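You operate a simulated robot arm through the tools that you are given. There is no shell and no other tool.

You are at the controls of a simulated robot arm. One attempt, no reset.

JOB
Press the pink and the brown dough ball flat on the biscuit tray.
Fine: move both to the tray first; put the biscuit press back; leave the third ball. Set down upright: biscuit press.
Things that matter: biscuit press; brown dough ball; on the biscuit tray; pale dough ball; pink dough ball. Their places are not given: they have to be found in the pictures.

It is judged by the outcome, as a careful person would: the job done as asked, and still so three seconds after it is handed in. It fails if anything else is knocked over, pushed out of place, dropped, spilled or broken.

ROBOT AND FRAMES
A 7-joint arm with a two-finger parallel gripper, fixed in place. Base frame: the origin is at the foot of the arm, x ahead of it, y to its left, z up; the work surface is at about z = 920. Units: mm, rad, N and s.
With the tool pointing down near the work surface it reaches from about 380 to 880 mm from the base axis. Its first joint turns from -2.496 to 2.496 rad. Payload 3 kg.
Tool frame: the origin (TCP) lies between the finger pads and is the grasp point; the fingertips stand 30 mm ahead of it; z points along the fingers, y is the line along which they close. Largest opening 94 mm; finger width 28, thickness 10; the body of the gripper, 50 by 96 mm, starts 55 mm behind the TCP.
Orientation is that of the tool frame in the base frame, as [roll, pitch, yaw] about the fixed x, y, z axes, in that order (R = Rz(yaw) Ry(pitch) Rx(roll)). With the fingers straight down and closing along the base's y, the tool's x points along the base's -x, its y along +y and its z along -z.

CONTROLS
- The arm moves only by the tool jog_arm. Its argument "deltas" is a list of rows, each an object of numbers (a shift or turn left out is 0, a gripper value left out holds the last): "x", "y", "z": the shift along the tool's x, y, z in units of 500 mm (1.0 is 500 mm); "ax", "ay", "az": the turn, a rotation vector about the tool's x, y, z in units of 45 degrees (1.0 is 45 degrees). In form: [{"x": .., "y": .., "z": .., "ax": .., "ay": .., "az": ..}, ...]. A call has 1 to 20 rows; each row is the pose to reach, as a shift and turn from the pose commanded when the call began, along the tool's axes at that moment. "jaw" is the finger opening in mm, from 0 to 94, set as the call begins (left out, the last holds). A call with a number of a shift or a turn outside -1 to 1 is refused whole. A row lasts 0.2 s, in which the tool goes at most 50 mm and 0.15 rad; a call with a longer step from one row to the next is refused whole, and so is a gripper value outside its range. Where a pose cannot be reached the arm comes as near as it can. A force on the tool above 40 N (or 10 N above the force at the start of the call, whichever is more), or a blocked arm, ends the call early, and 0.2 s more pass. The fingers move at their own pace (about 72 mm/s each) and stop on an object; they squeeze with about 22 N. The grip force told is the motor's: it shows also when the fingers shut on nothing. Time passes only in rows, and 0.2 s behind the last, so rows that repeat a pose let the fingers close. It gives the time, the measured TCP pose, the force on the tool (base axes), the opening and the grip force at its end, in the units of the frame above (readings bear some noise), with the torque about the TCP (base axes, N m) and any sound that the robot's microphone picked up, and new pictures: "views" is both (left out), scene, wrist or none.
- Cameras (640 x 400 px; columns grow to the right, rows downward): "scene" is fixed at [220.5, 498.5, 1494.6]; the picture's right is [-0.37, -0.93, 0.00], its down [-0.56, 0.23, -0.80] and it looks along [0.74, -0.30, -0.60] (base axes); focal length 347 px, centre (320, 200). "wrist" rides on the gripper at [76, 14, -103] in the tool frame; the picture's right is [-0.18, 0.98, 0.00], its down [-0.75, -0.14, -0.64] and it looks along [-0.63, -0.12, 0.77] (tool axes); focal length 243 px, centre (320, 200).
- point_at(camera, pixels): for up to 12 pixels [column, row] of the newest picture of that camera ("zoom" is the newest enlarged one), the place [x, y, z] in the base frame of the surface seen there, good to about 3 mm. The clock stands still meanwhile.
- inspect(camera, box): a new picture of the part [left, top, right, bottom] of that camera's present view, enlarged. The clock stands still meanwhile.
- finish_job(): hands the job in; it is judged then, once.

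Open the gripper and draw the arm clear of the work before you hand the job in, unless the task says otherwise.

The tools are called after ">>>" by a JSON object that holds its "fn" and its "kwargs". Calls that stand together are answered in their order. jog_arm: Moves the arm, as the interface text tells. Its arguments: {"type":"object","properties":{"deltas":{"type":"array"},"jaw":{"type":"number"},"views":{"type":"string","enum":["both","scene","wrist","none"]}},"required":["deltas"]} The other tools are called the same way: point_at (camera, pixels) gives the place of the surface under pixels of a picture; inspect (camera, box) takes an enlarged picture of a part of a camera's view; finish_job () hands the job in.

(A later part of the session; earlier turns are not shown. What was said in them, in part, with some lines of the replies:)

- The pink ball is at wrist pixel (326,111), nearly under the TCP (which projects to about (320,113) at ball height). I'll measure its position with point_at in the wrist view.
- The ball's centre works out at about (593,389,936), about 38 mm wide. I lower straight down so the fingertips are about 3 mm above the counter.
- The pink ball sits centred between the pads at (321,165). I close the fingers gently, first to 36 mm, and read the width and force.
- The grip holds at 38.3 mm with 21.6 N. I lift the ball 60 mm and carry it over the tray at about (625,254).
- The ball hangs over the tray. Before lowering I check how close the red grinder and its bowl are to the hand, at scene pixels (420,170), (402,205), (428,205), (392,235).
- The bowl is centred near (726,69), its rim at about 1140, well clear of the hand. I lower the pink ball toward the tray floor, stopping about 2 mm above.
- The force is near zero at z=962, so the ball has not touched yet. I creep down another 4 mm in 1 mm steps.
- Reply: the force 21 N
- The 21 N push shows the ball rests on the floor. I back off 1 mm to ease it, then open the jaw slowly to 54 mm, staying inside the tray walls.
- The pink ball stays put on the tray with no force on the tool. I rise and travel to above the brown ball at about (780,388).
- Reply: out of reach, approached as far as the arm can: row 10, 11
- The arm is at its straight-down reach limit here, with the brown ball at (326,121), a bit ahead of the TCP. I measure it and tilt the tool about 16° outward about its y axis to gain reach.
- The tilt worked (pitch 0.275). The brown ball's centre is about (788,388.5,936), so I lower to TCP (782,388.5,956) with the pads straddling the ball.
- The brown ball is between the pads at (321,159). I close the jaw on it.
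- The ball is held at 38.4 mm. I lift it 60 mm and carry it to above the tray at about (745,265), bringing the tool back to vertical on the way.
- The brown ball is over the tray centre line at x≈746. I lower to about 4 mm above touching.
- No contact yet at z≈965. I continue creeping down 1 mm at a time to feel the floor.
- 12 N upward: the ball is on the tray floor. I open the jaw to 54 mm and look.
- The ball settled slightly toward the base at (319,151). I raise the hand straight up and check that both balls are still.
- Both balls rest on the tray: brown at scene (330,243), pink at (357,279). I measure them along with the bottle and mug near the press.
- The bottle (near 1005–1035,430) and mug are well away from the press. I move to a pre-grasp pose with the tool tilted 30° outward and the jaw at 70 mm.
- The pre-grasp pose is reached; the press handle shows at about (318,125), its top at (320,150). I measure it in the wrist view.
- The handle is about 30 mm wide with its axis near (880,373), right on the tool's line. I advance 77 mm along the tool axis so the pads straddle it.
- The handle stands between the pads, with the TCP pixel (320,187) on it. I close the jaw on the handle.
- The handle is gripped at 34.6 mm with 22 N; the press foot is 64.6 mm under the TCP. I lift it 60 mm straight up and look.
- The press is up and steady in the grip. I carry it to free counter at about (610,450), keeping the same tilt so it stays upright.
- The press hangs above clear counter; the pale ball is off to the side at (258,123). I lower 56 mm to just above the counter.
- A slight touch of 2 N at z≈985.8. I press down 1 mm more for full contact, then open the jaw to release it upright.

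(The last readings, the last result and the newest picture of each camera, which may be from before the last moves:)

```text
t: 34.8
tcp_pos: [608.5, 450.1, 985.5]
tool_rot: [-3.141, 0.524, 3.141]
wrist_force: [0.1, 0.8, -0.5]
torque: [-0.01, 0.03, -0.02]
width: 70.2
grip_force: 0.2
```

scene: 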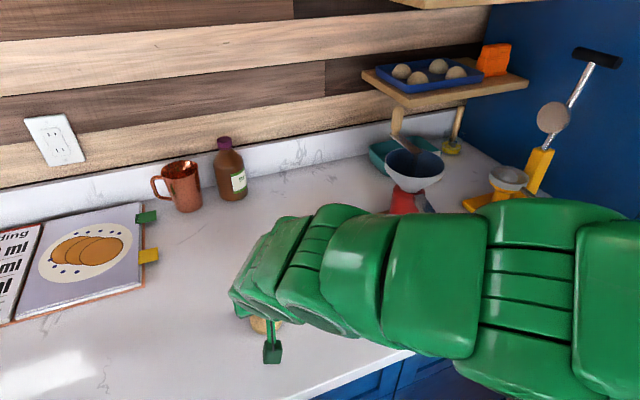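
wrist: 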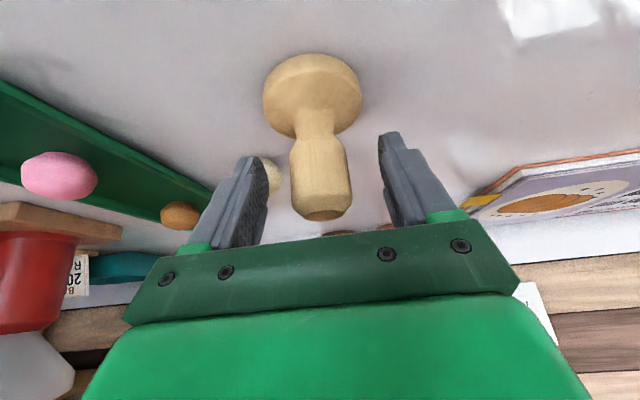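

The press stands upright, released. I withdraw back along the tool axis, then turn the tool vertical over the press.

>>> {"fn": "jog_arm", "kwargs": {"deltas": [{"z": -0.03}, {"z": -0.08}, {"z": -0.13}, {"z": -0.18}, {"z": -0.18}], "views": "none"}}

>>> {"fn": "jog_arm", "kwargs": {"deltas": [{"x": -0.01, "z": 0.005, "ay": 0.08}, {"x": -0.02, "z": 0.01, "ay": 0.17}, {"x": -0.03, "z": 0.016, "ay": 0.26}, {"x": -0.04, "z": 0.022, "ay": 0.35}, {"x": -0.05, "z": 0.028, "ay": 0.44}, {"x": -0.06, "z": 0.034, "ay": 0.53}, {"x": -0.07, "z": 0.04, "ay": 0.61}, {"x": -0.078, "z": 0.045, "ay": 0.667}, {"x": -0.078, "z": 0.045, "ay": 0.667}]}}

```text
t: 36.0
tcp_pos: [565.9, 449.2, 1063.2]
tool_rot: [-3.14, 0.523, -3.141]
wrist_force: [-0.3, 0.2, -0.3]
torque: [0.0, -0.03, 0.0]
width: 69.9
grip_force: 0.0
```

```text
t: 38.0
tcp_pos: [611.2, 450.5, 1063.0]
tool_rot: [3.14, 0.001, -3.141]
wrist_force: [1.0, -0.8, 0.1]
torque: [0.03, -0.02, 0.0]
width: 70.2
grip_force: 0.1
```

scene: 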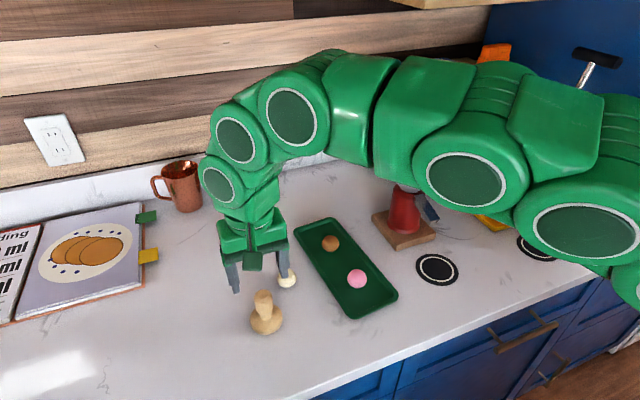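
wrist: 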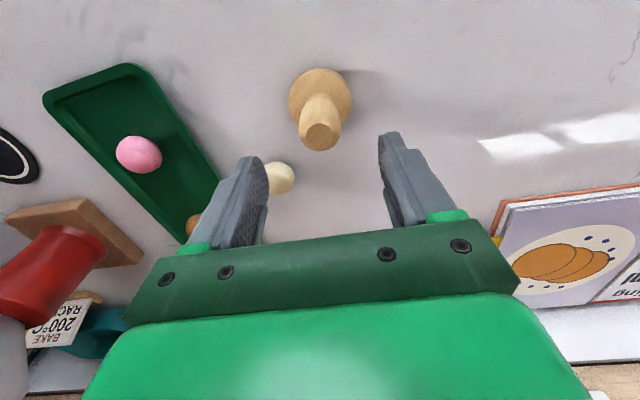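

The press top (319,137) is right under the TCP. I descend straight down to z≈976 so the fingertips stop just above the foot's top.

>>> {"fn": "jog_arm", "kwargs": {"deltas": [{"z": 0.05}, {"z": 0.1}, {"z": 0.14}, {"z": 0.165}, {"z": 0.174}, {"z": 0.174}]}}

```text
t: 39.4
tcp_pos: [610.3, 450.4, 975.0]
tool_rot: [-3.141, 0.0, -3.141]
wrist_force: [0.5, 0.3, -0.3]
torque: [-0.01, -0.01, 0.02]
width: 69.7
grip_force: 0.2
```

scene: 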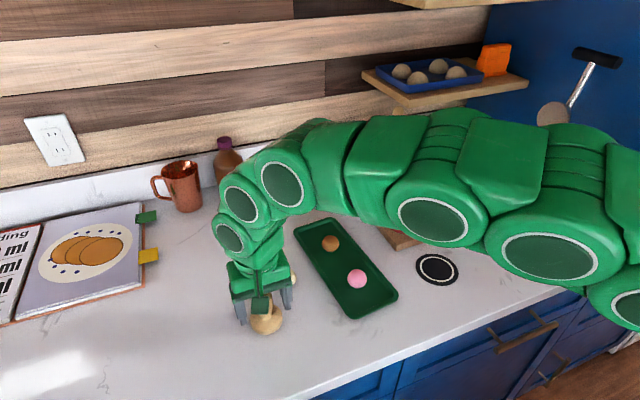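
wrist: 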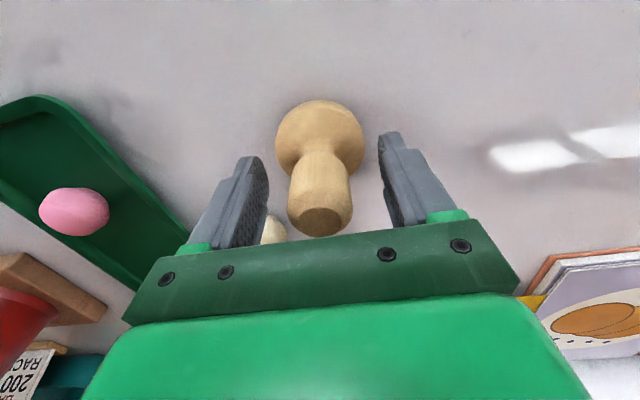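

The handle is centred between the pads at column 320. I close the jaw on it with the tool vertical.

>>> {"fn": "jog_arm", "kwargs": {"deltas": [{"z": 0}, {"z": 0}, {"z": 0}, {"z": 0}], "jaw": 20, "views": "wrist"}}

```text
t: 40.4
tcp_pos: [610.0, 451.2, 974.9]
tool_rot: [-3.141, 0.0, -3.141]
wrist_force: [-0.8, 1.2, -0.4]
torque: [0.09, 0.0, -0.01]
width: 31.2
grip_force: 21.5
```

wrist: 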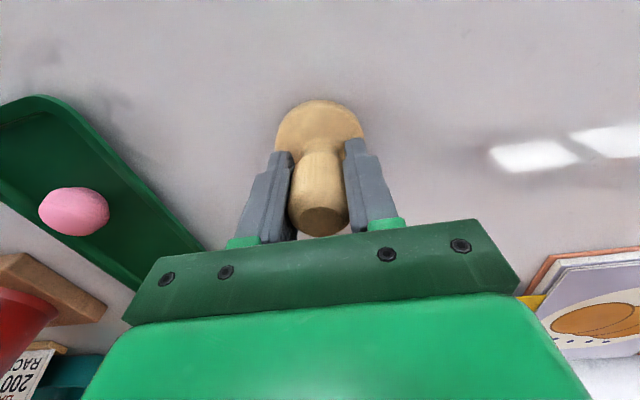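

The handle is gripped at 31.2 mm; the foot is 55 mm below the TCP. I lift 60 mm and carry the press over the pink ball at (624.5,255).

>>> {"fn": "jog_arm", "kwargs": {"deltas": [{"z": -0.03}, {"z": -0.08}, {"z": -0.12}, {"x": -0.004, "y": -0.04, "z": -0.125}, {"x": -0.01, "y": -0.1, "z": -0.125}, {"x": -0.015, "y": -0.17, "z": -0.125}, {"x": -0.02, "y": -0.24, "z": -0.125}, {"x": -0.025, "y": -0.31, "z": -0.125}, {"x": -0.029, "y": -0.365, "z": -0.125}, {"x": -0.029, "y": -0.392, "z": -0.125}, {"x": -0.029, "y": -0.392, "z": -0.125}]}}

```text
t: 42.8
tcp_pos: [623.6, 253.4, 1037.8]
tool_rot: [3.141, -0.001, 3.141]
wrist_force: [0.5, -0.7, -0.2]
torque: [0.0, -0.01, -0.02]
width: 31.1
grip_force: 22.3
```

scene: 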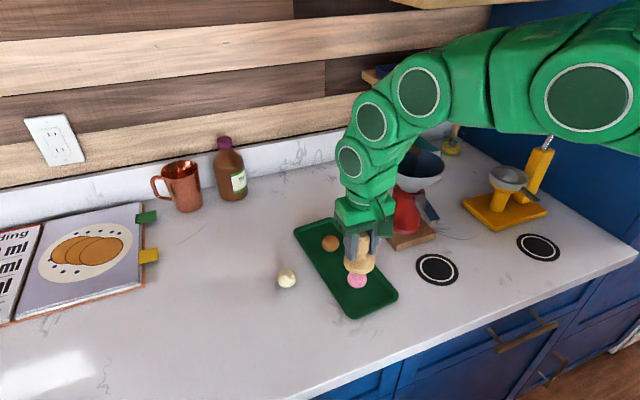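
wrist: 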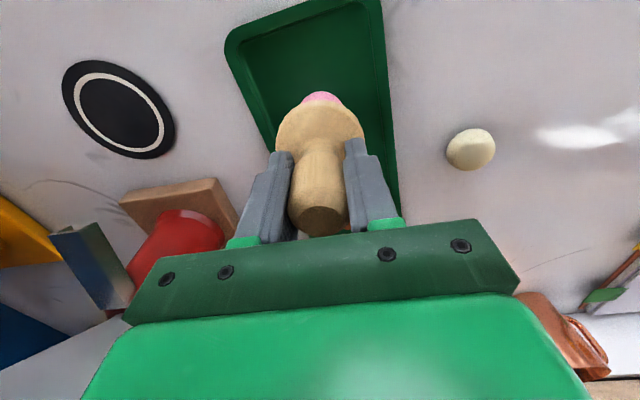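

The press hangs over the pink ball, which peeks out at (321,98) in the wrist view. I zoom in on the scene to check the alignment.

>>> {"fn": "inspect", "kwargs": {"camera": "scene", "box": [317, 225, 397, 315]}}

>>> {"fn": "inspect", "kwargs": {"camera": "wrist", "box": [260, 70, 380, 170]}}

```text
4.44 times, centred on (357, 270) of scene
```

zoom: 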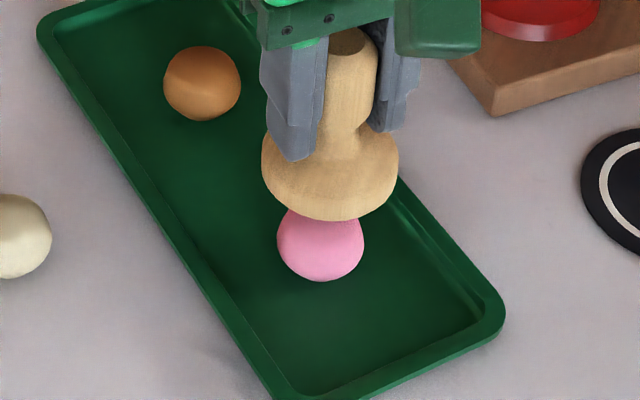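

```text
4.00 times, centred on (320, 120) of wrist
```

zoom: 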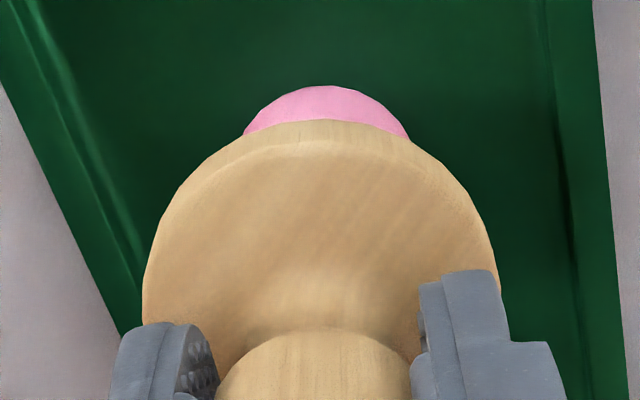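

The press is about 1.6 mm short in y and about 1 mm too far in x. I correct that and lower until the foot nearly touches the ball.

>>> {"fn": "jog_arm", "kwargs": {"deltas": [{"x": 0.001, "y": 0.003, "z": 0.01}, {"x": 0.002, "y": 0.0032, "z": 0.02}, {"x": 0.002, "y": 0.0032, "z": 0.03}, {"x": 0.002, "y": 0.0032, "z": 0.036}, {"x": 0.002, "y": 0.0032, "z": 0.036}]}}

```text
t: 44.0
tcp_pos: [623.8, 255.0, 1020.5]
tool_rot: [-3.141, -0.002, -3.141]
wrist_force: [-0.9, 0.1, -0.9]
torque: [-0.04, 0.0, -0.05]
width: 31.1
grip_force: 22.0
```

scene: 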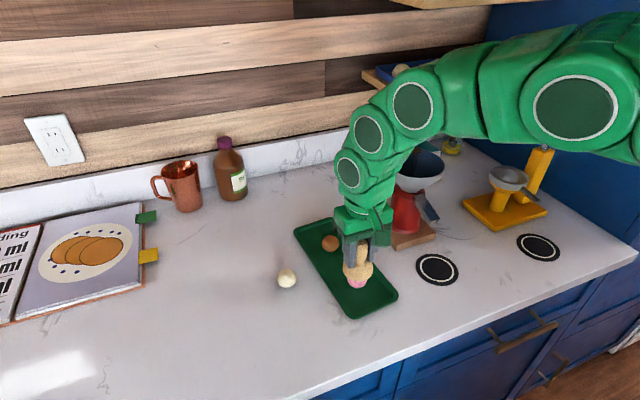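
wrist: 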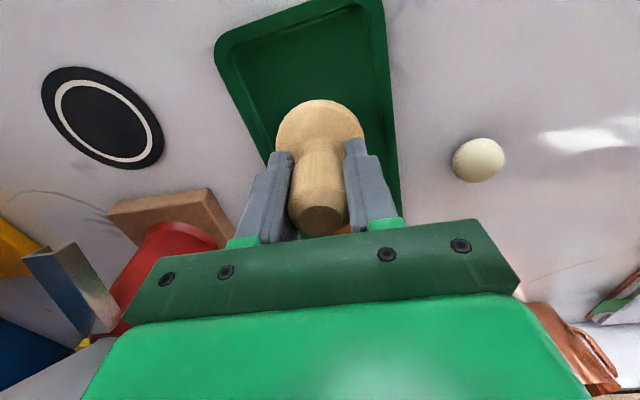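

The foot is about 3 mm above the pink ball. I push down slowly, 2 mm per row, watching the force.

>>> {"fn": "jog_arm", "kwargs": {"deltas": [{"z": 0.004}, {"z": 0.008}, {"z": 0.012}, {"z": 0.016}, {"z": 0.02}, {"z": 0.024}]}}

```text
t: 45.4
tcp_pos: [624.2, 255.8, 1008.1]
tool_rot: [3.142, 0.0, -3.141]
wrist_force: [0.6, 0.2, -0.1]
torque: [-0.02, -0.01, -0.01]
width: 31.3
grip_force: 22.2
```

scene: 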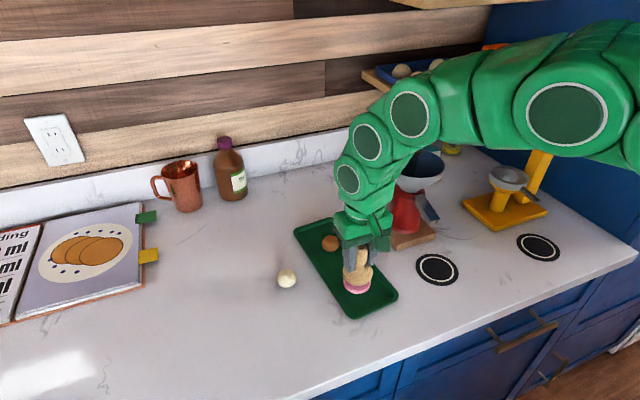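
wrist: 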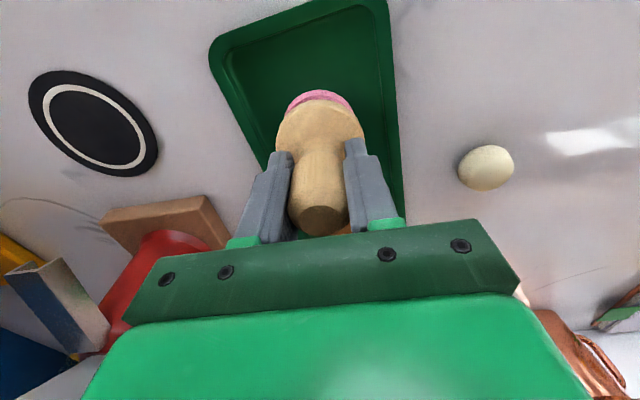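

The foot is at about z=953 with almost no force, and the pink dough looks wider. I zoom in to see what happened.

>>> {"fn": "inspect", "kwargs": {"camera": "scene", "box": [317, 235, 397, 315]}}

>>> {"fn": "inspect", "kwargs": {"camera": "wrist", "box": [260, 70, 380, 170]}}

```text
5.00 times, centred on (357, 275) of scene
```

zoom: 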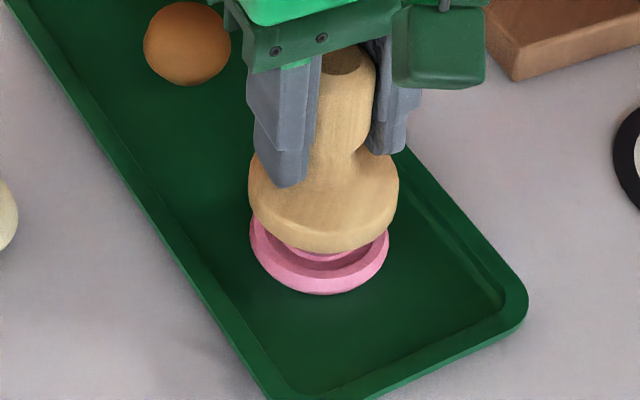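

```text
4.00 times, centred on (320, 120) of wrist
```

zoom: 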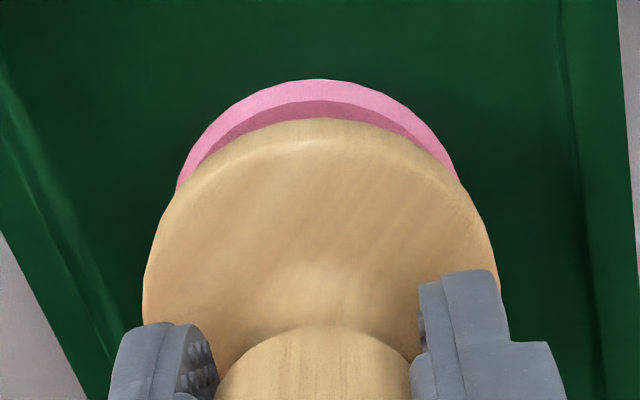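

The pink ball has snapped into a flat disc with a raised rim beneath the foot. I raise the press 50 mm to see it clearly.

>>> {"fn": "jog_arm", "kwargs": {"deltas": [{"z": -0.02}, {"z": -0.05}, {"z": -0.08}, {"z": -0.1}, {"z": -0.1}]}}

>>> {"fn": "inspect", "kwargs": {"camera": "scene", "box": [317, 235, 397, 315]}}

>>> {"fn": "inspect", "kwargs": {"camera": "wrist", "box": [240, 40, 400, 180]}}

```text
t: 46.6
tcp_pos: [623.8, 256.2, 1057.6]
tool_rot: [3.141, 0.0, -3.141]
wrist_force: [0.2, -0.1, 0.0]
torque: [-0.01, 0.05, 0.01]
width: 31.2
grip_force: 22.2
```

scene: 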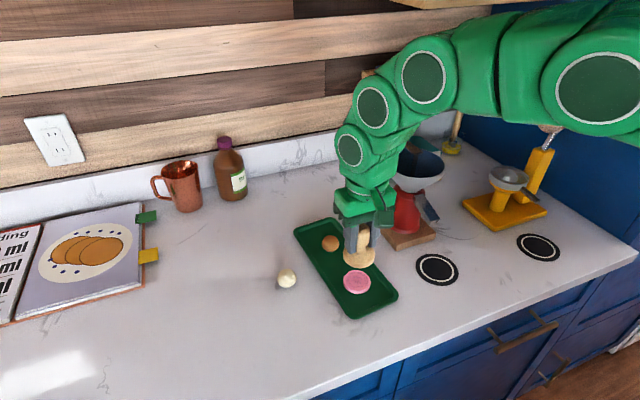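
wrist: 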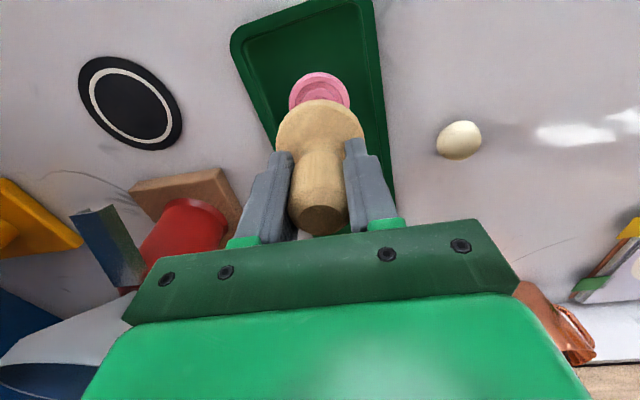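

```text
5.00 times, centred on (357, 275) of scene
```

zoom: 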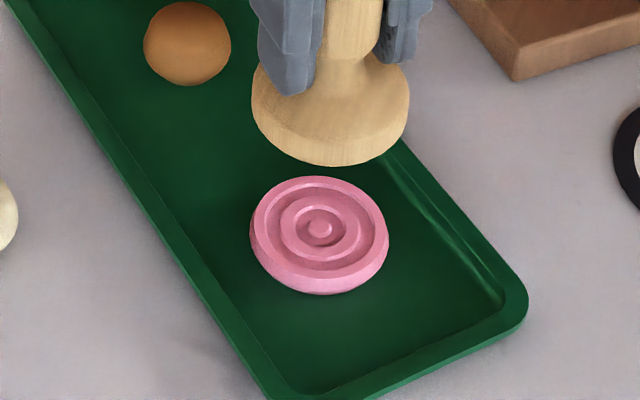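

```text
2.86 times, centred on (320, 110) of wrist
```

zoom: 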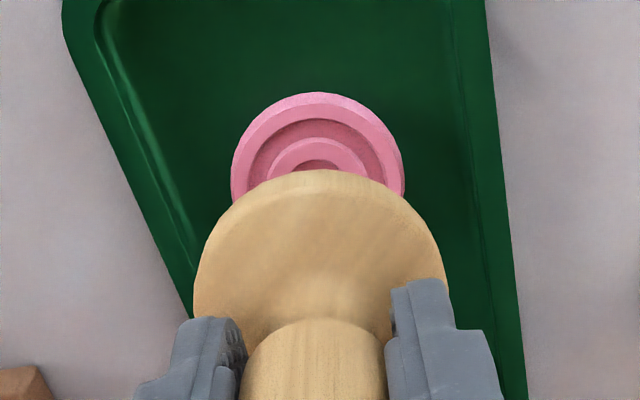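

The pink dough is now a flat stamped biscuit on the tray. I carry the press at this height towards the brown ball, to about (735,263).

>>> {"fn": "jog_arm", "kwargs": {"deltas": [{"x": -0.03, "y": 0.002}, {"x": -0.08, "y": 0.005}, {"x": -0.13, "y": 0.009}, {"x": -0.18, "y": 0.012}, {"x": -0.21, "y": 0.014}, {"x": -0.222, "y": 0.015}, {"x": -0.222, "y": 0.015}]}}

>>> {"fn": "inspect", "kwargs": {"camera": "scene", "box": [290, 200, 370, 280]}}

>>> {"fn": "inspect", "kwargs": {"camera": "wrist", "box": [260, 50, 380, 170]}}

```text
t: 48.2
tcp_pos: [735.5, 263.3, 1056.8]
tool_rot: [3.14, 0.0, -3.14]
wrist_force: [-0.4, 0.7, -0.8]
torque: [-0.03, 0.01, -0.02]
width: 31.4
grip_force: 22.1
```

scene: 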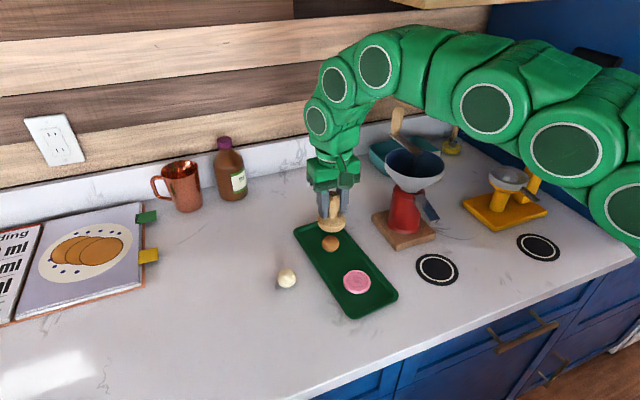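
wrist: 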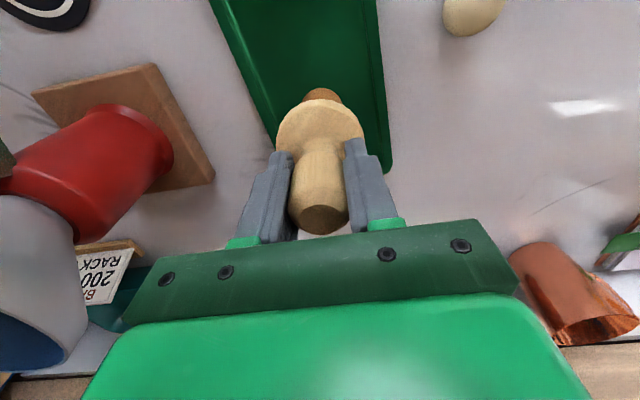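

```text
5.00 times, centred on (330, 240) of scene
```

zoom: 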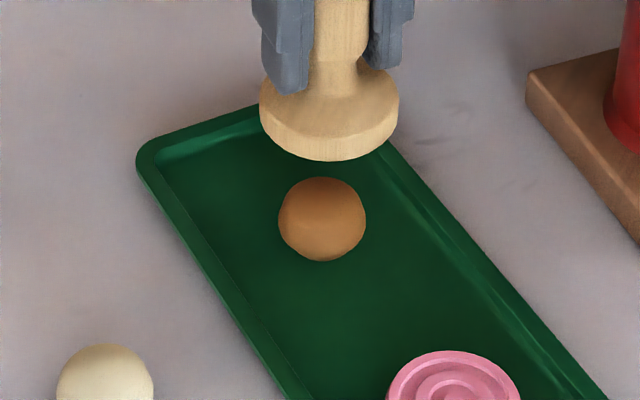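

```text
3.33 times, centred on (320, 110) of wrist
```

zoom: 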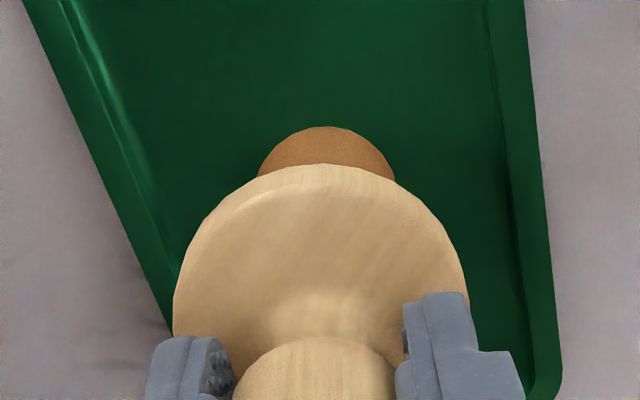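

The press is nearly over the brown ball; it needs about +1.5 mm in x and +1.7 mm in y. I correct and lower until the foot is just above it.

>>> {"fn": "jog_arm", "kwargs": {"deltas": [{"x": -0.003, "y": 0.0034, "z": 0.015}, {"x": -0.003, "y": 0.0034, "z": 0.035}, {"x": -0.003, "y": 0.0034, "z": 0.055}, {"x": -0.003, "y": 0.0034, "z": 0.07}, {"x": -0.003, "y": 0.0034, "z": 0.073}, {"x": -0.003, "y": 0.0034, "z": 0.073}]}}

>>> {"fn": "inspect", "kwargs": {"camera": "scene", "box": [290, 200, 370, 280]}}

```text
t: 49.6
tcp_pos: [736.8, 264.7, 1021.7]
tool_rot: [3.141, 0.0, -3.141]
wrist_force: [0.4, 0.7, -0.7]
torque: [0.01, 0.0, 0.02]
width: 31.1
grip_force: 22.2
```

scene: 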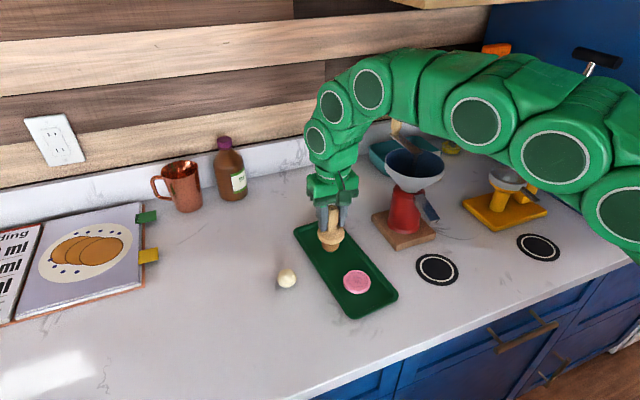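
wrist: 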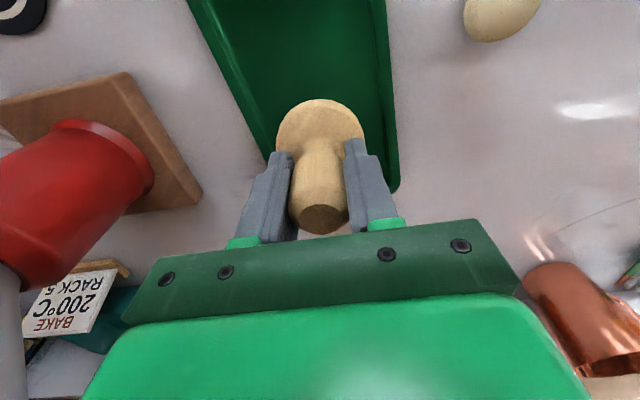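

```text
5.00 times, centred on (330, 240) of scene
```

zoom: 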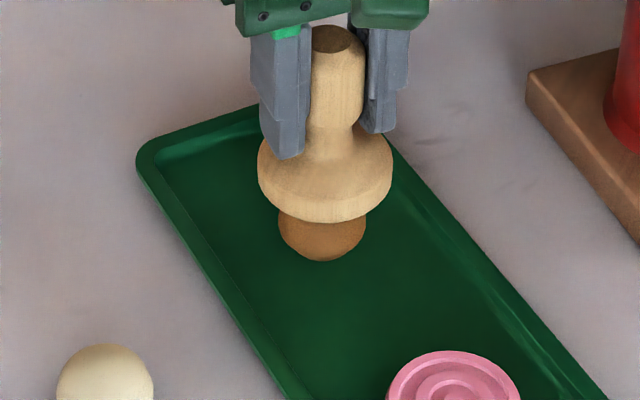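

The foot (258–393) is centred over the brown ball (279–366) and just about touching. I push down slowly as before.

>>> {"fn": "jog_arm", "kwargs": {"deltas": [{"z": 0.004}, {"z": 0.008}, {"z": 0.012}, {"z": 0.016}, {"z": 0.02}, {"z": 0.024}]}}

>>> {"fn": "inspect", "kwargs": {"camera": "scene", "box": [290, 200, 370, 280]}}

```text
t: 51.0
tcp_pos: [736.5, 265.0, 1008.7]
tool_rot: [-3.141, -0.004, 3.141]
wrist_force: [0.9, -0.7, -0.7]
torque: [-0.02, 0.04, 0.02]
width: 31.1
grip_force: 22.3
```

scene: 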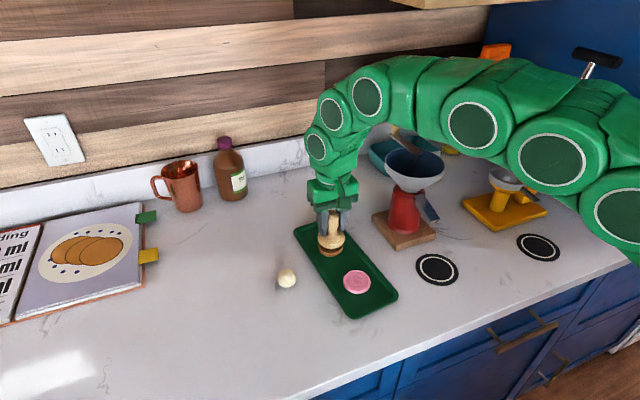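
wrist: 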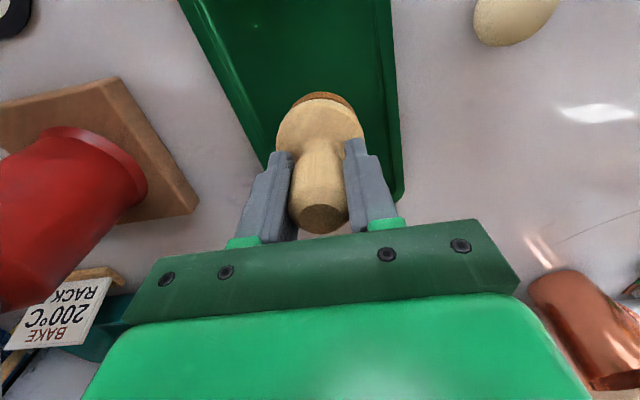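

```text
5.00 times, centred on (330, 240) of scene
```

zoom: 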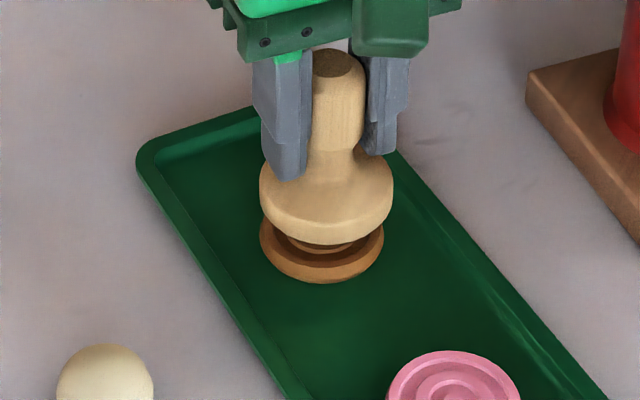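

The brown dough is flattened too (rim visible at 260–384). I lift straight up 50 mm and check both biscuits.

>>> {"fn": "jog_arm", "kwargs": {"deltas": [{"z": -0.02}, {"z": -0.05}, {"z": -0.08}, {"z": -0.1}, {"z": -0.1}]}}

>>> {"fn": "inspect", "kwargs": {"camera": "scene", "box": [280, 200, 410, 330]}}

```text
t: 52.2
tcp_pos: [735.9, 264.9, 1060.3]
tool_rot: [3.141, 0.0, 3.141]
wrist_force: [-0.5, -0.6, -0.7]
torque: [-0.03, 0.0, 0.01]
width: 31.1
grip_force: 22.5
```

scene: 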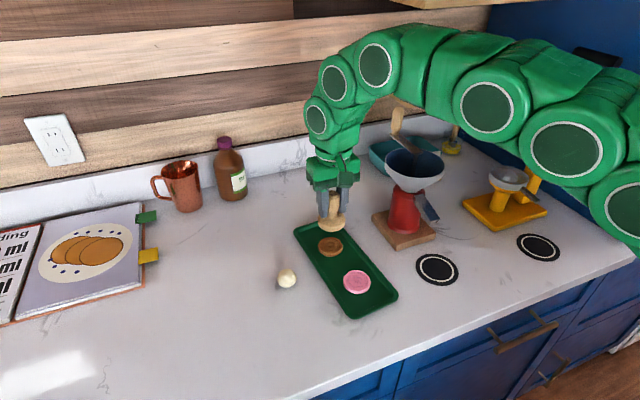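
wrist: 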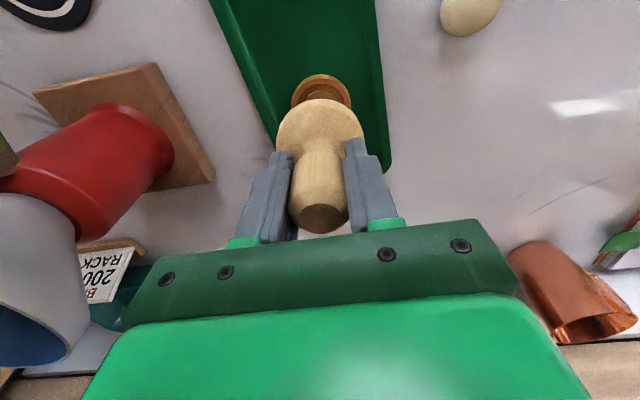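

```text
3.08 times, centred on (345, 265) of scene
```

zoom: 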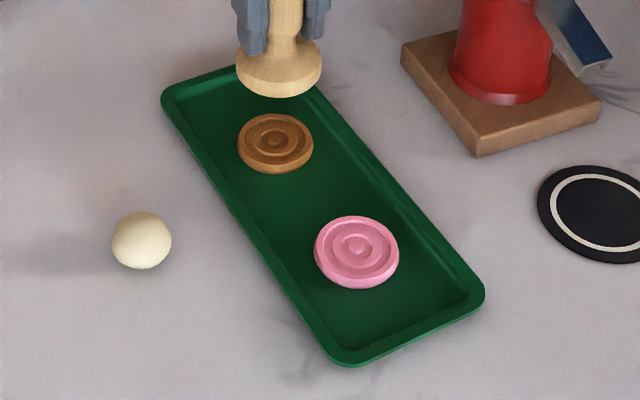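

Both are flat, stamped biscuits on the tray, and the pale ball is untouched. To put the press back I first carry it to the free spot at (610,450) for a tilted re-grip.

>>> {"fn": "jog_arm", "kwargs": {"deltas": [{"x": 0.02, "y": 0.03}, {"x": 0.06, "y": 0.088}, {"x": 0.1, "y": 0.147}, {"x": 0.14, "y": 0.205}, {"x": 0.18, "y": 0.264}, {"x": 0.22, "y": 0.323}, {"x": 0.245, "y": 0.36}, {"x": 0.252, "y": 0.37}, {"x": 0.252, "y": 0.37}]}}

```text
t: 54.2
tcp_pos: [610.5, 450.3, 1060.4]
tool_rot: [3.141, 0.001, -3.14]
wrist_force: [0.1, 0.3, -1.0]
torque: [-0.03, 0.0, 0.0]
width: 31.2
grip_force: 22.3
```

scene: 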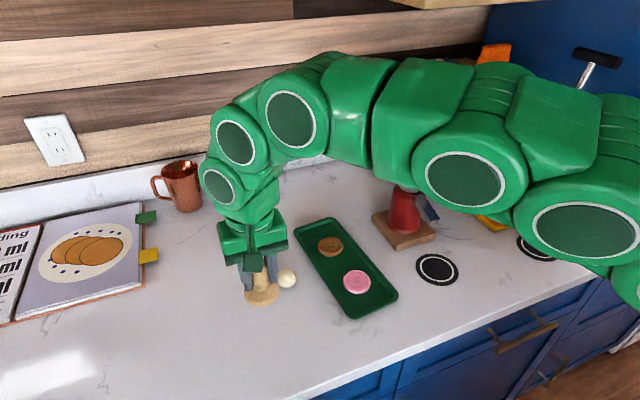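
wrist: 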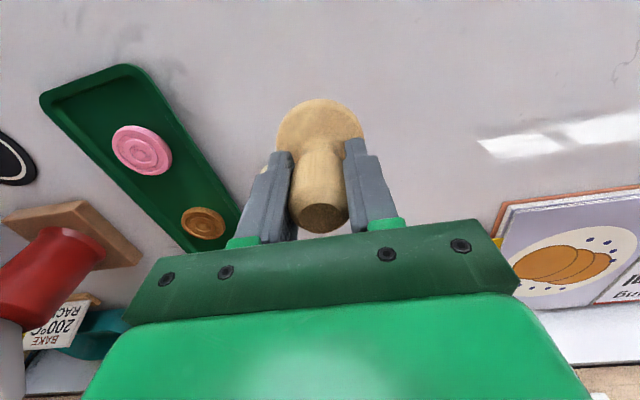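

The press is above the free spot, unchanged in the grip. I lower to about 3 mm above the counter, then creep to contact.

>>> {"fn": "jog_arm", "kwargs": {"deltas": [{"z": 0.04}, {"z": 0.09}, {"z": 0.13}, {"z": 0.155}, {"z": 0.163}, {"z": 0.163}], "views": "none"}}

>>> {"fn": "jog_arm", "kwargs": {"deltas": [{"z": 0.002}, {"z": 0.004}, {"z": 0.006}, {"z": 0.006}], "views": "scene"}}

```text
t: 55.6
tcp_pos: [609.7, 450.4, 978.8]
tool_rot: [3.141, 0.0, 3.141]
wrist_force: [-0.1, 0.2, -0.7]
torque: [0.03, 0.0, -0.02]
width: 31.5
grip_force: 21.9
```

```text
t: 56.6
tcp_pos: [609.8, 450.4, 976.3]
tool_rot: [3.141, 0.002, 3.141]
wrist_force: [0.5, 0.1, 19.9]
torque: [0.14, -0.13, -0.01]
width: 31.3
grip_force: 21.7
```

scene: 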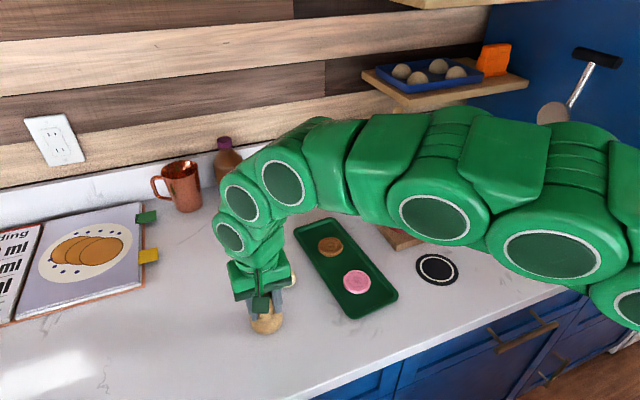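

The foot is on the counter (20 N). I ease up 1 mm and open the jaw to 70 mm.

>>> {"fn": "jog_arm", "kwargs": {"deltas": [{"z": -0.002}, {"z": -0.002}], "views": "none"}}

>>> {"fn": "jog_arm", "kwargs": {"deltas": [{"z": 0}, {"z": 0}, {"z": 0}, {"z": 0}], "jaw": 70, "views": "wrist"}}

```text
t: 57.2
tcp_pos: [609.7, 449.9, 975.5]
tool_rot: [-3.14, 0.001, -3.141]
wrist_force: [3.8, 4.1, 10.0]
torque: [0.27, -0.26, -0.03]
width: 31.0
grip_force: 21.8
```

```text
t: 58.2
tcp_pos: [610.2, 449.5, 976.5]
tool_rot: [3.141, 0.0, -3.141]
wrist_force: [0.6, 0.8, 0.2]
torque: [-0.01, 0.02, -0.02]
width: 70.1
grip_force: 0.0
```

wrist: 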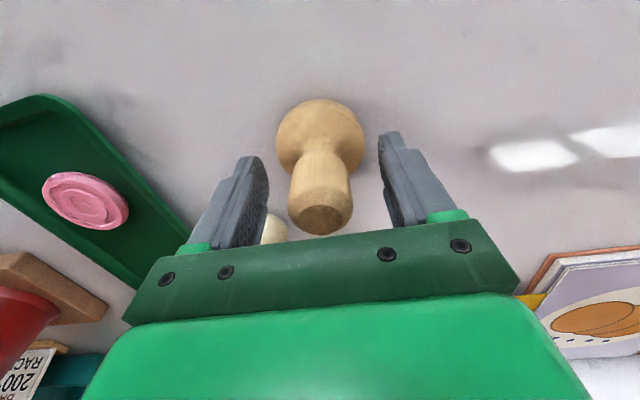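

The press stands on its own. I rise, move back 45 mm and tilt 30° outward again, reversing the earlier moves.

>>> {"fn": "jog_arm", "kwargs": {"deltas": [{"z": -0.04}, {"z": -0.1}, {"z": -0.15}, {"z": -0.174}, {"x": 0.01, "z": -0.174, "ay": -0.08}, {"x": 0.02, "z": -0.174, "ay": -0.17}, {"x": 0.033, "z": -0.174, "ay": -0.26}, {"x": 0.046, "z": -0.174, "ay": -0.35}, {"x": 0.06, "z": -0.174, "ay": -0.44}, {"x": 0.072, "z": -0.174, "ay": -0.53}, {"x": 0.083, "z": -0.174, "ay": -0.61}, {"x": 0.09, "z": -0.174, "ay": -0.667}, {"x": 0.09, "z": -0.174, "ay": -0.667}]}}

```text
t: 61.0
tcp_pos: [564.7, 449.5, 1062.3]
tool_rot: [-3.141, 0.525, 3.141]
wrist_force: [0.1, 0.5, -0.1]
torque: [-0.02, 0.01, 0.0]
width: 69.9
grip_force: 0.0
```

scene: 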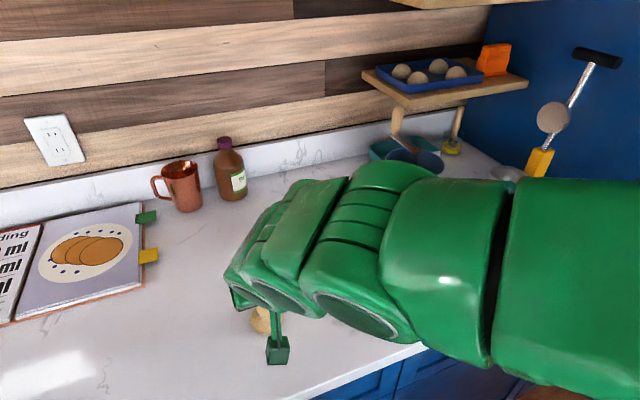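
wrist: 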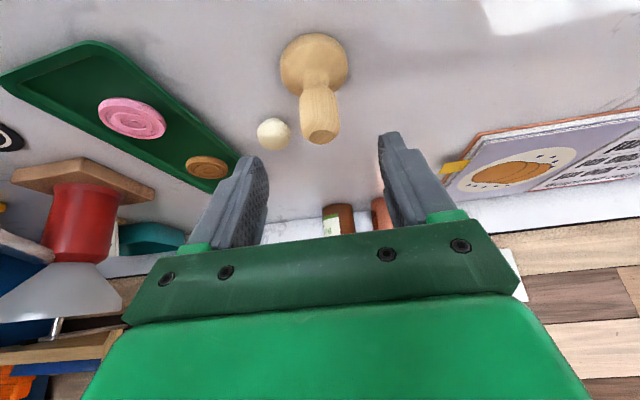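

The press stands upright at (315,85) in line with the tool. I advance 89 mm along the tool axis and straddle the handle.

>>> {"fn": "jog_arm", "kwargs": {"deltas": [{"z": 0.045}, {"z": 0.09}, {"z": 0.13}, {"z": 0.16}, {"z": 0.178}, {"z": 0.178}]}}

```text
t: 62.4
tcp_pos: [610.2, 450.2, 985.4]
tool_rot: [3.141, 0.525, -3.141]
wrist_force: [0.6, 0.7, 0.2]
torque: [0.03, 0.02, -0.03]
width: 70.1
grip_force: 0.0
```

scene: 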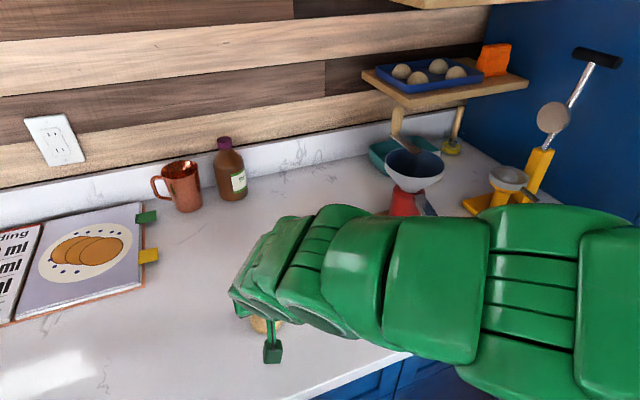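
wrist: 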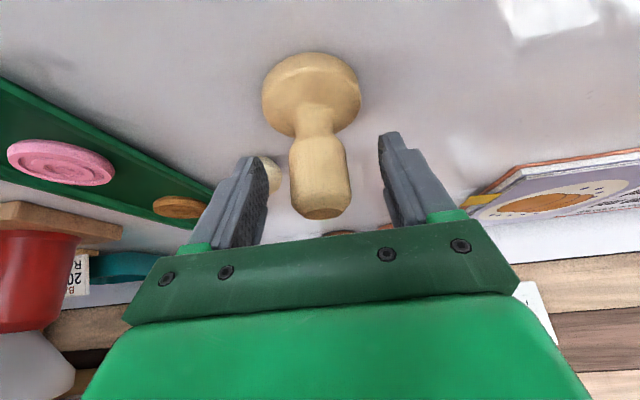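

The handle is between the pads just like the first time. I close the jaw on it.

>>> {"fn": "jog_arm", "kwargs": {"deltas": [{"z": 0}, {"z": 0}, {"z": 0}, {"z": 0}], "jaw": 22, "views": "wrist"}}

```text
t: 63.4
tcp_pos: [609.0, 448.9, 986.4]
tool_rot: [-3.14, 0.525, 3.141]
wrist_force: [-0.7, 0.4, 0.7]
torque: [0.0, -0.01, 0.02]
width: 33.8
grip_force: 22.3
```

wrist: 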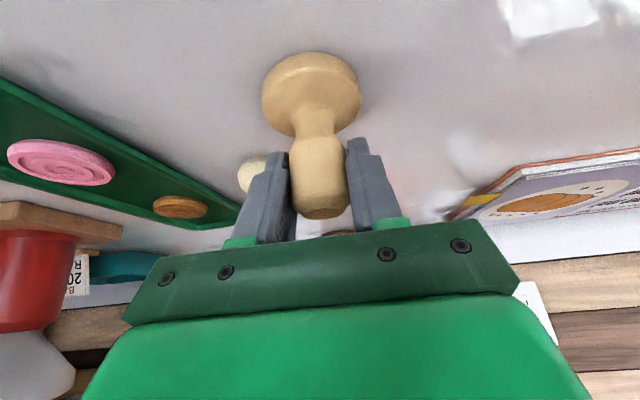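

Gripped at 33.8 mm. I lift 60 mm straight up, as before.

>>> {"fn": "jog_arm", "kwargs": {"deltas": [{"x": -0.01, "z": -0.017}, {"x": -0.025, "z": -0.043}, {"x": -0.043, "z": -0.075}, {"x": -0.06, "z": -0.104}, {"x": -0.06, "z": -0.104}], "views": "wrist"}}

```text
t: 64.6
tcp_pos: [609.1, 449.0, 1045.1]
tool_rot: [3.141, 0.524, 3.141]
wrist_force: [-0.2, 0.2, -1.0]
torque: [-0.02, -0.02, 0.03]
width: 33.9
grip_force: 22.0
```

wrist: 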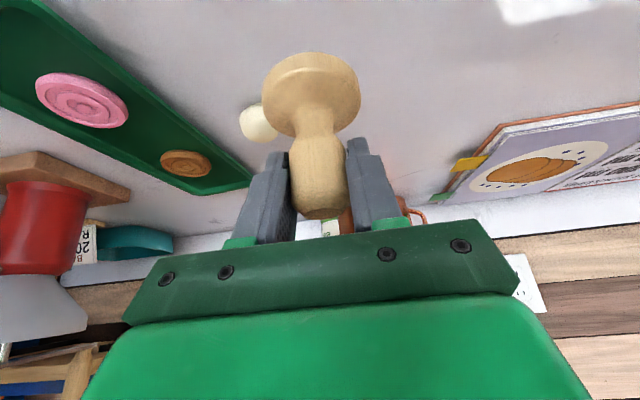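

The press hangs steady. I carry it back to above its first place at about (880,371).

>>> {"fn": "jog_arm", "kwargs": {"deltas": [{"x": -0.03, "y": -0.01, "z": 0.0173}, {"x": -0.08, "y": -0.027, "z": 0.0462}, {"x": -0.14, "y": -0.047, "z": 0.0808}, {"x": -0.2, "y": -0.067, "z": 0.1155}, {"x": -0.26, "y": -0.087, "z": 0.15}, {"x": -0.32, "y": -0.107, "z": 0.1848}, {"x": -0.38, "y": -0.127, "z": 0.2194}, {"x": -0.43, "y": -0.143, "z": 0.2483}, {"x": -0.4676, "y": -0.156, "z": 0.27}, {"x": -0.4676, "y": -0.156, "z": 0.27}]}}

```text
t: 66.8
tcp_pos: [879.4, 373.8, 1046.2]
tool_rot: [3.14, 0.524, 3.141]
wrist_force: [0.4, 1.1, -0.7]
torque: [-0.02, -0.01, 0.01]
width: 33.5
grip_force: 22.2
```

scene: 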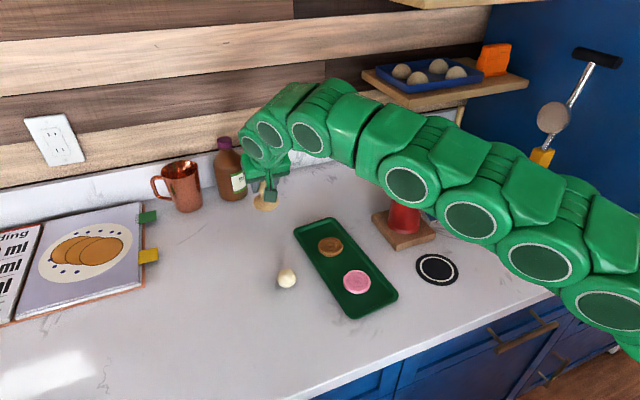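
wrist: 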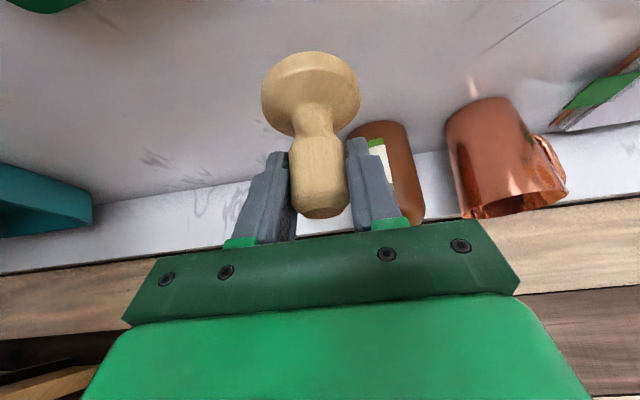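

The press is over its original spot at (880,373). I lower it 56 mm, then creep down to contact.

>>> {"fn": "jog_arm", "kwargs": {"deltas": [{"x": 0.015, "z": 0.026}, {"x": 0.033, "z": 0.057}, {"x": 0.048, "z": 0.083}, {"x": 0.056, "z": 0.097}, {"x": 0.056, "z": 0.097}], "views": "scene"}}

>>> {"fn": "jog_arm", "kwargs": {"deltas": [{"x": 0.001, "z": 0.00173}, {"x": 0.002, "z": 0.00346}, {"x": 0.003, "z": 0.0052}, {"x": 0.003, "z": 0.0052}], "views": "wrist"}}

```text
t: 68.0
tcp_pos: [878.3, 372.1, 991.8]
tool_rot: [3.141, 0.525, 3.14]
wrist_force: [0.8, 0.0, -0.8]
torque: [0.03, -0.02, 0.01]
width: 33.6
grip_force: 21.9
```

scene: 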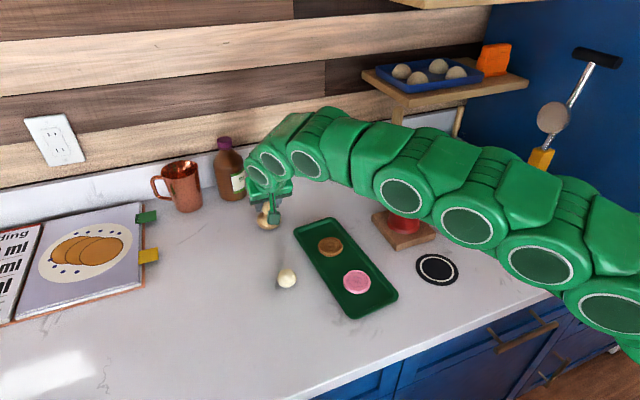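

```text
t: 69.0
tcp_pos: [879.7, 373.1, 987.8]
tool_rot: [-3.141, 0.521, -3.141]
wrist_force: [-0.5, 0.0, -0.8]
torque: [0.02, 0.01, -0.02]
width: 33.4
grip_force: 21.9
```

wrist: 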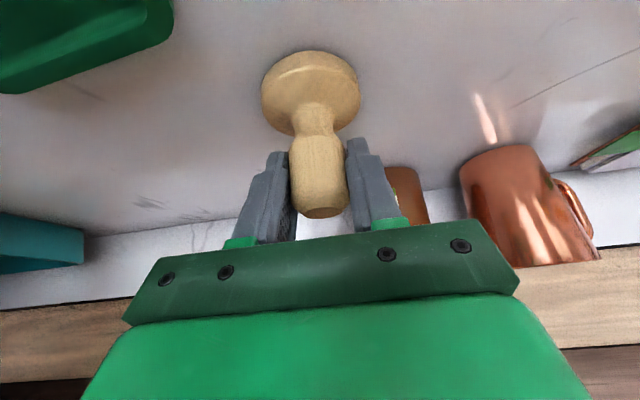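

No contact yet at z≈988. I creep down 2 mm more, then another bit, watching for the upward force.

>>> {"fn": "jog_arm", "kwargs": {"deltas": [{"x": 0.001, "z": 0.00173}, {"x": 0.002, "z": 0.00346}, {"x": 0.002, "z": 0.00346}], "views": "none"}}

```text
t: 69.8
tcp_pos: [878.9, 371.6, 985.7]
tool_rot: [3.141, 0.526, 3.141]
wrist_force: [1.9, -0.2, 6.7]
torque: [0.09, -0.04, 0.02]
width: 33.3
grip_force: 22.0
```

6.7 N shows the foot is on the counter. I open the jaw to 70 mm and look at the press.

>>> {"fn": "jog_arm", "kwargs": {"deltas": [{"z": 0}, {"z": 0}, {"z": 0}, {"z": 0}], "jaw": 70}}

```text
t: 70.8
tcp_pos: [879.6, 372.5, 986.3]
tool_rot: [3.141, 0.523, -3.141]
wrist_force: [-0.4, 0.3, 0.1]
torque: [0.03, -0.01, -0.03]
width: 70.1
grip_force: 0.0
```

scene: 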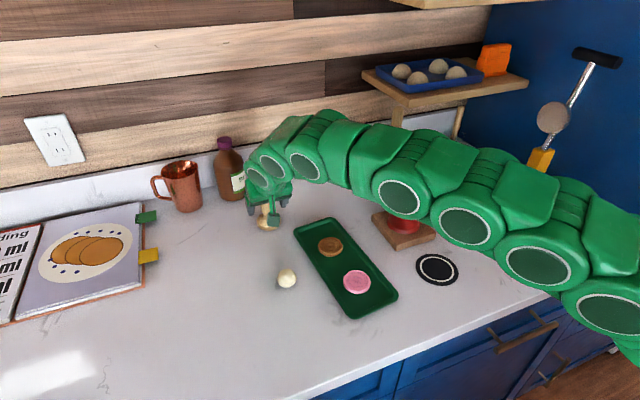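
wrist: 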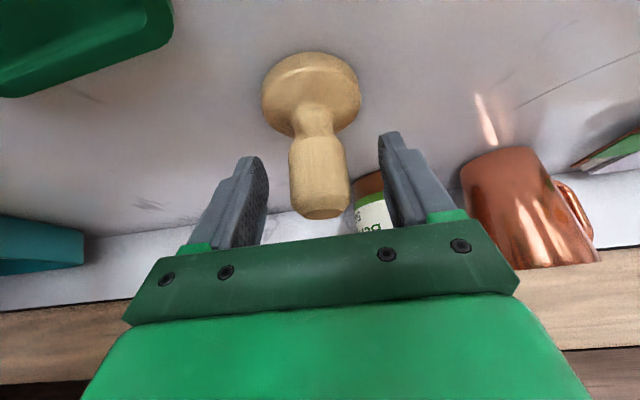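

The press stands free and upright between the open fingers. I withdraw straight back along the tool axis.

>>> {"fn": "jog_arm", "kwargs": {"deltas": [{"z": -0.03}, {"z": -0.08}, {"z": -0.14}, {"z": -0.2}, {"z": -0.24}, {"z": -0.24}]}}

```text
t: 72.2
tcp_pos: [820.0, 371.2, 1087.9]
tool_rot: [-3.14, 0.526, 3.142]
wrist_force: [0.1, -0.1, -0.1]
torque: [0.04, 0.03, 0.03]
width: 70.0
grip_force: 0.1
```

scene: 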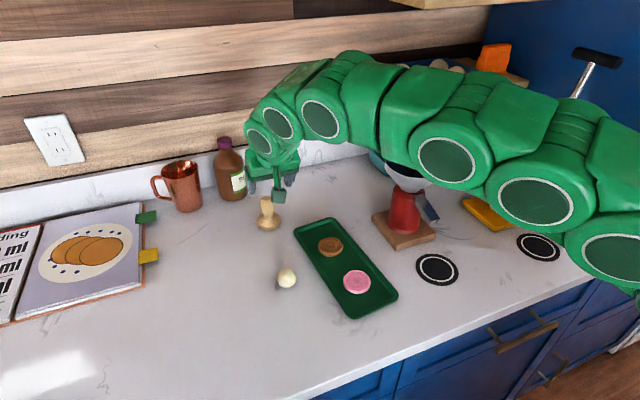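
wrist: 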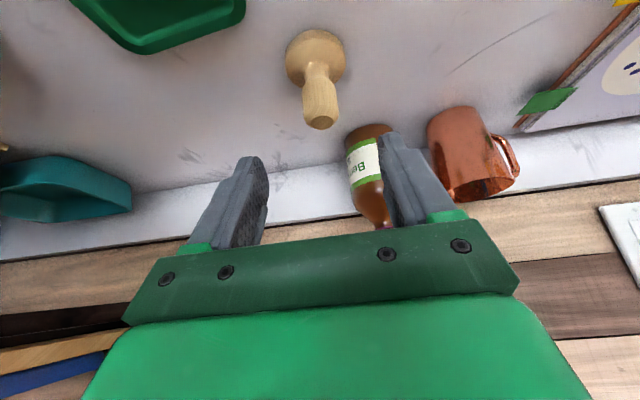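

The press stands upright at scene (268,213), just where it was. I draw the arm back up toward its starting pose, clear of the work.

>>> {"fn": "jog_arm", "kwargs": {"deltas": [{"x": 0.0431, "y": -0.0168, "z": -0.0565, "ay": 0.067}, {"x": 0.0862, "y": -0.0336, "z": -0.113, "ay": 0.133}, {"x": 0.1293, "y": -0.0504, "z": -0.1695, "ay": 0.2}, {"x": 0.1724, "y": -0.0672, "z": -0.226, "ay": 0.267}, {"x": 0.2155, "y": -0.084, "z": -0.2825, "ay": 0.333}, {"x": 0.2586, "y": -0.1008, "z": -0.339, "ay": 0.4}, {"x": 0.3017, "y": -0.1176, "z": -0.3955, "ay": 0.467}, {"x": 0.3448, "y": -0.1344, "z": -0.452, "ay": 0.533}, {"x": 0.3879, "y": -0.1512, "z": -0.5085, "ay": 0.6}, {"x": 0.431, "y": -0.168, "z": -0.565, "ay": 0.667}, {"x": 0.431, "y": -0.168, "z": -0.565, "ay": 0.667}]}}

>>> {"fn": "inspect", "kwargs": {"camera": "scene", "box": [200, 160, 420, 340]}}

```text
t: 74.6
tcp_pos: [490.7, 287.6, 1226.5]
tool_rot: [-3.141, 0.0, 3.141]
wrist_force: [0.7, 0.2, 0.2]
torque: [0.0, -0.04, 0.03]
width: 70.0
grip_force: 0.1
```

scene: 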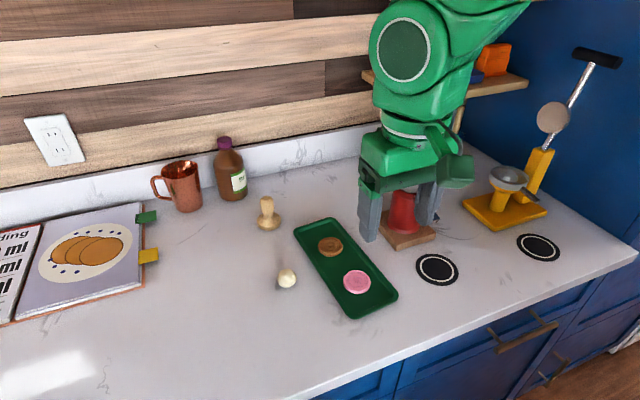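
wrist: 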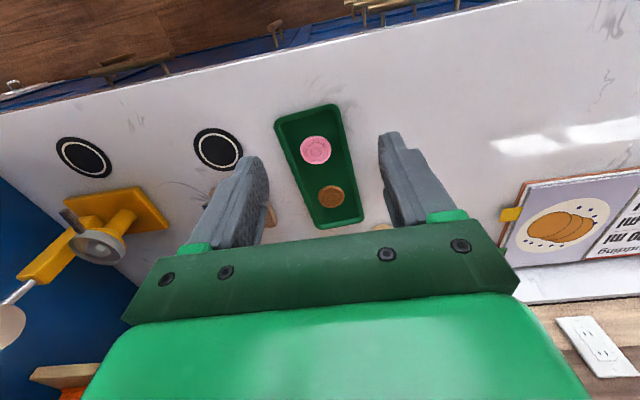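

```text
2.22 times, centred on (310, 250) of scene
```

zoom: 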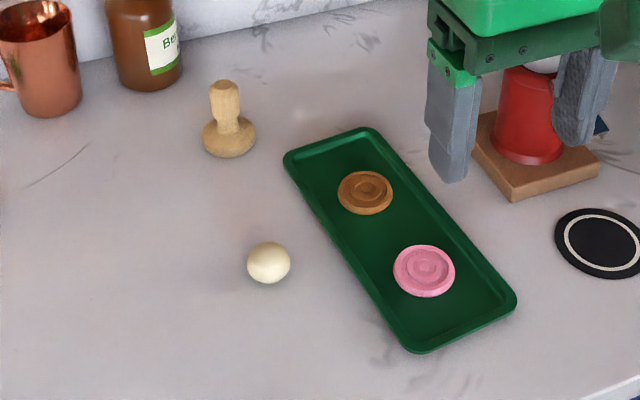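

The last pictures show both biscuits flat on the tray at (330,246) and (357,282). The press is upright at (268,213), the pale ball is still at (287,278), and the gripper is open and clear, so I hand the job in.

>>> {"fn": "finish_job", "kwargs": {}}

```text
The job is handed in.
```

The pink and brown dough balls are pressed flat on the biscuit tray, and I have handed the job in. I moved both balls onto the tray first, then flattened each one with the biscuit press.

The press is upright, back at about the spot it came from. The pale ball was left where it was. The last pictures showed nothing else knocked over or moved, and the gripper was open and clear of the work.
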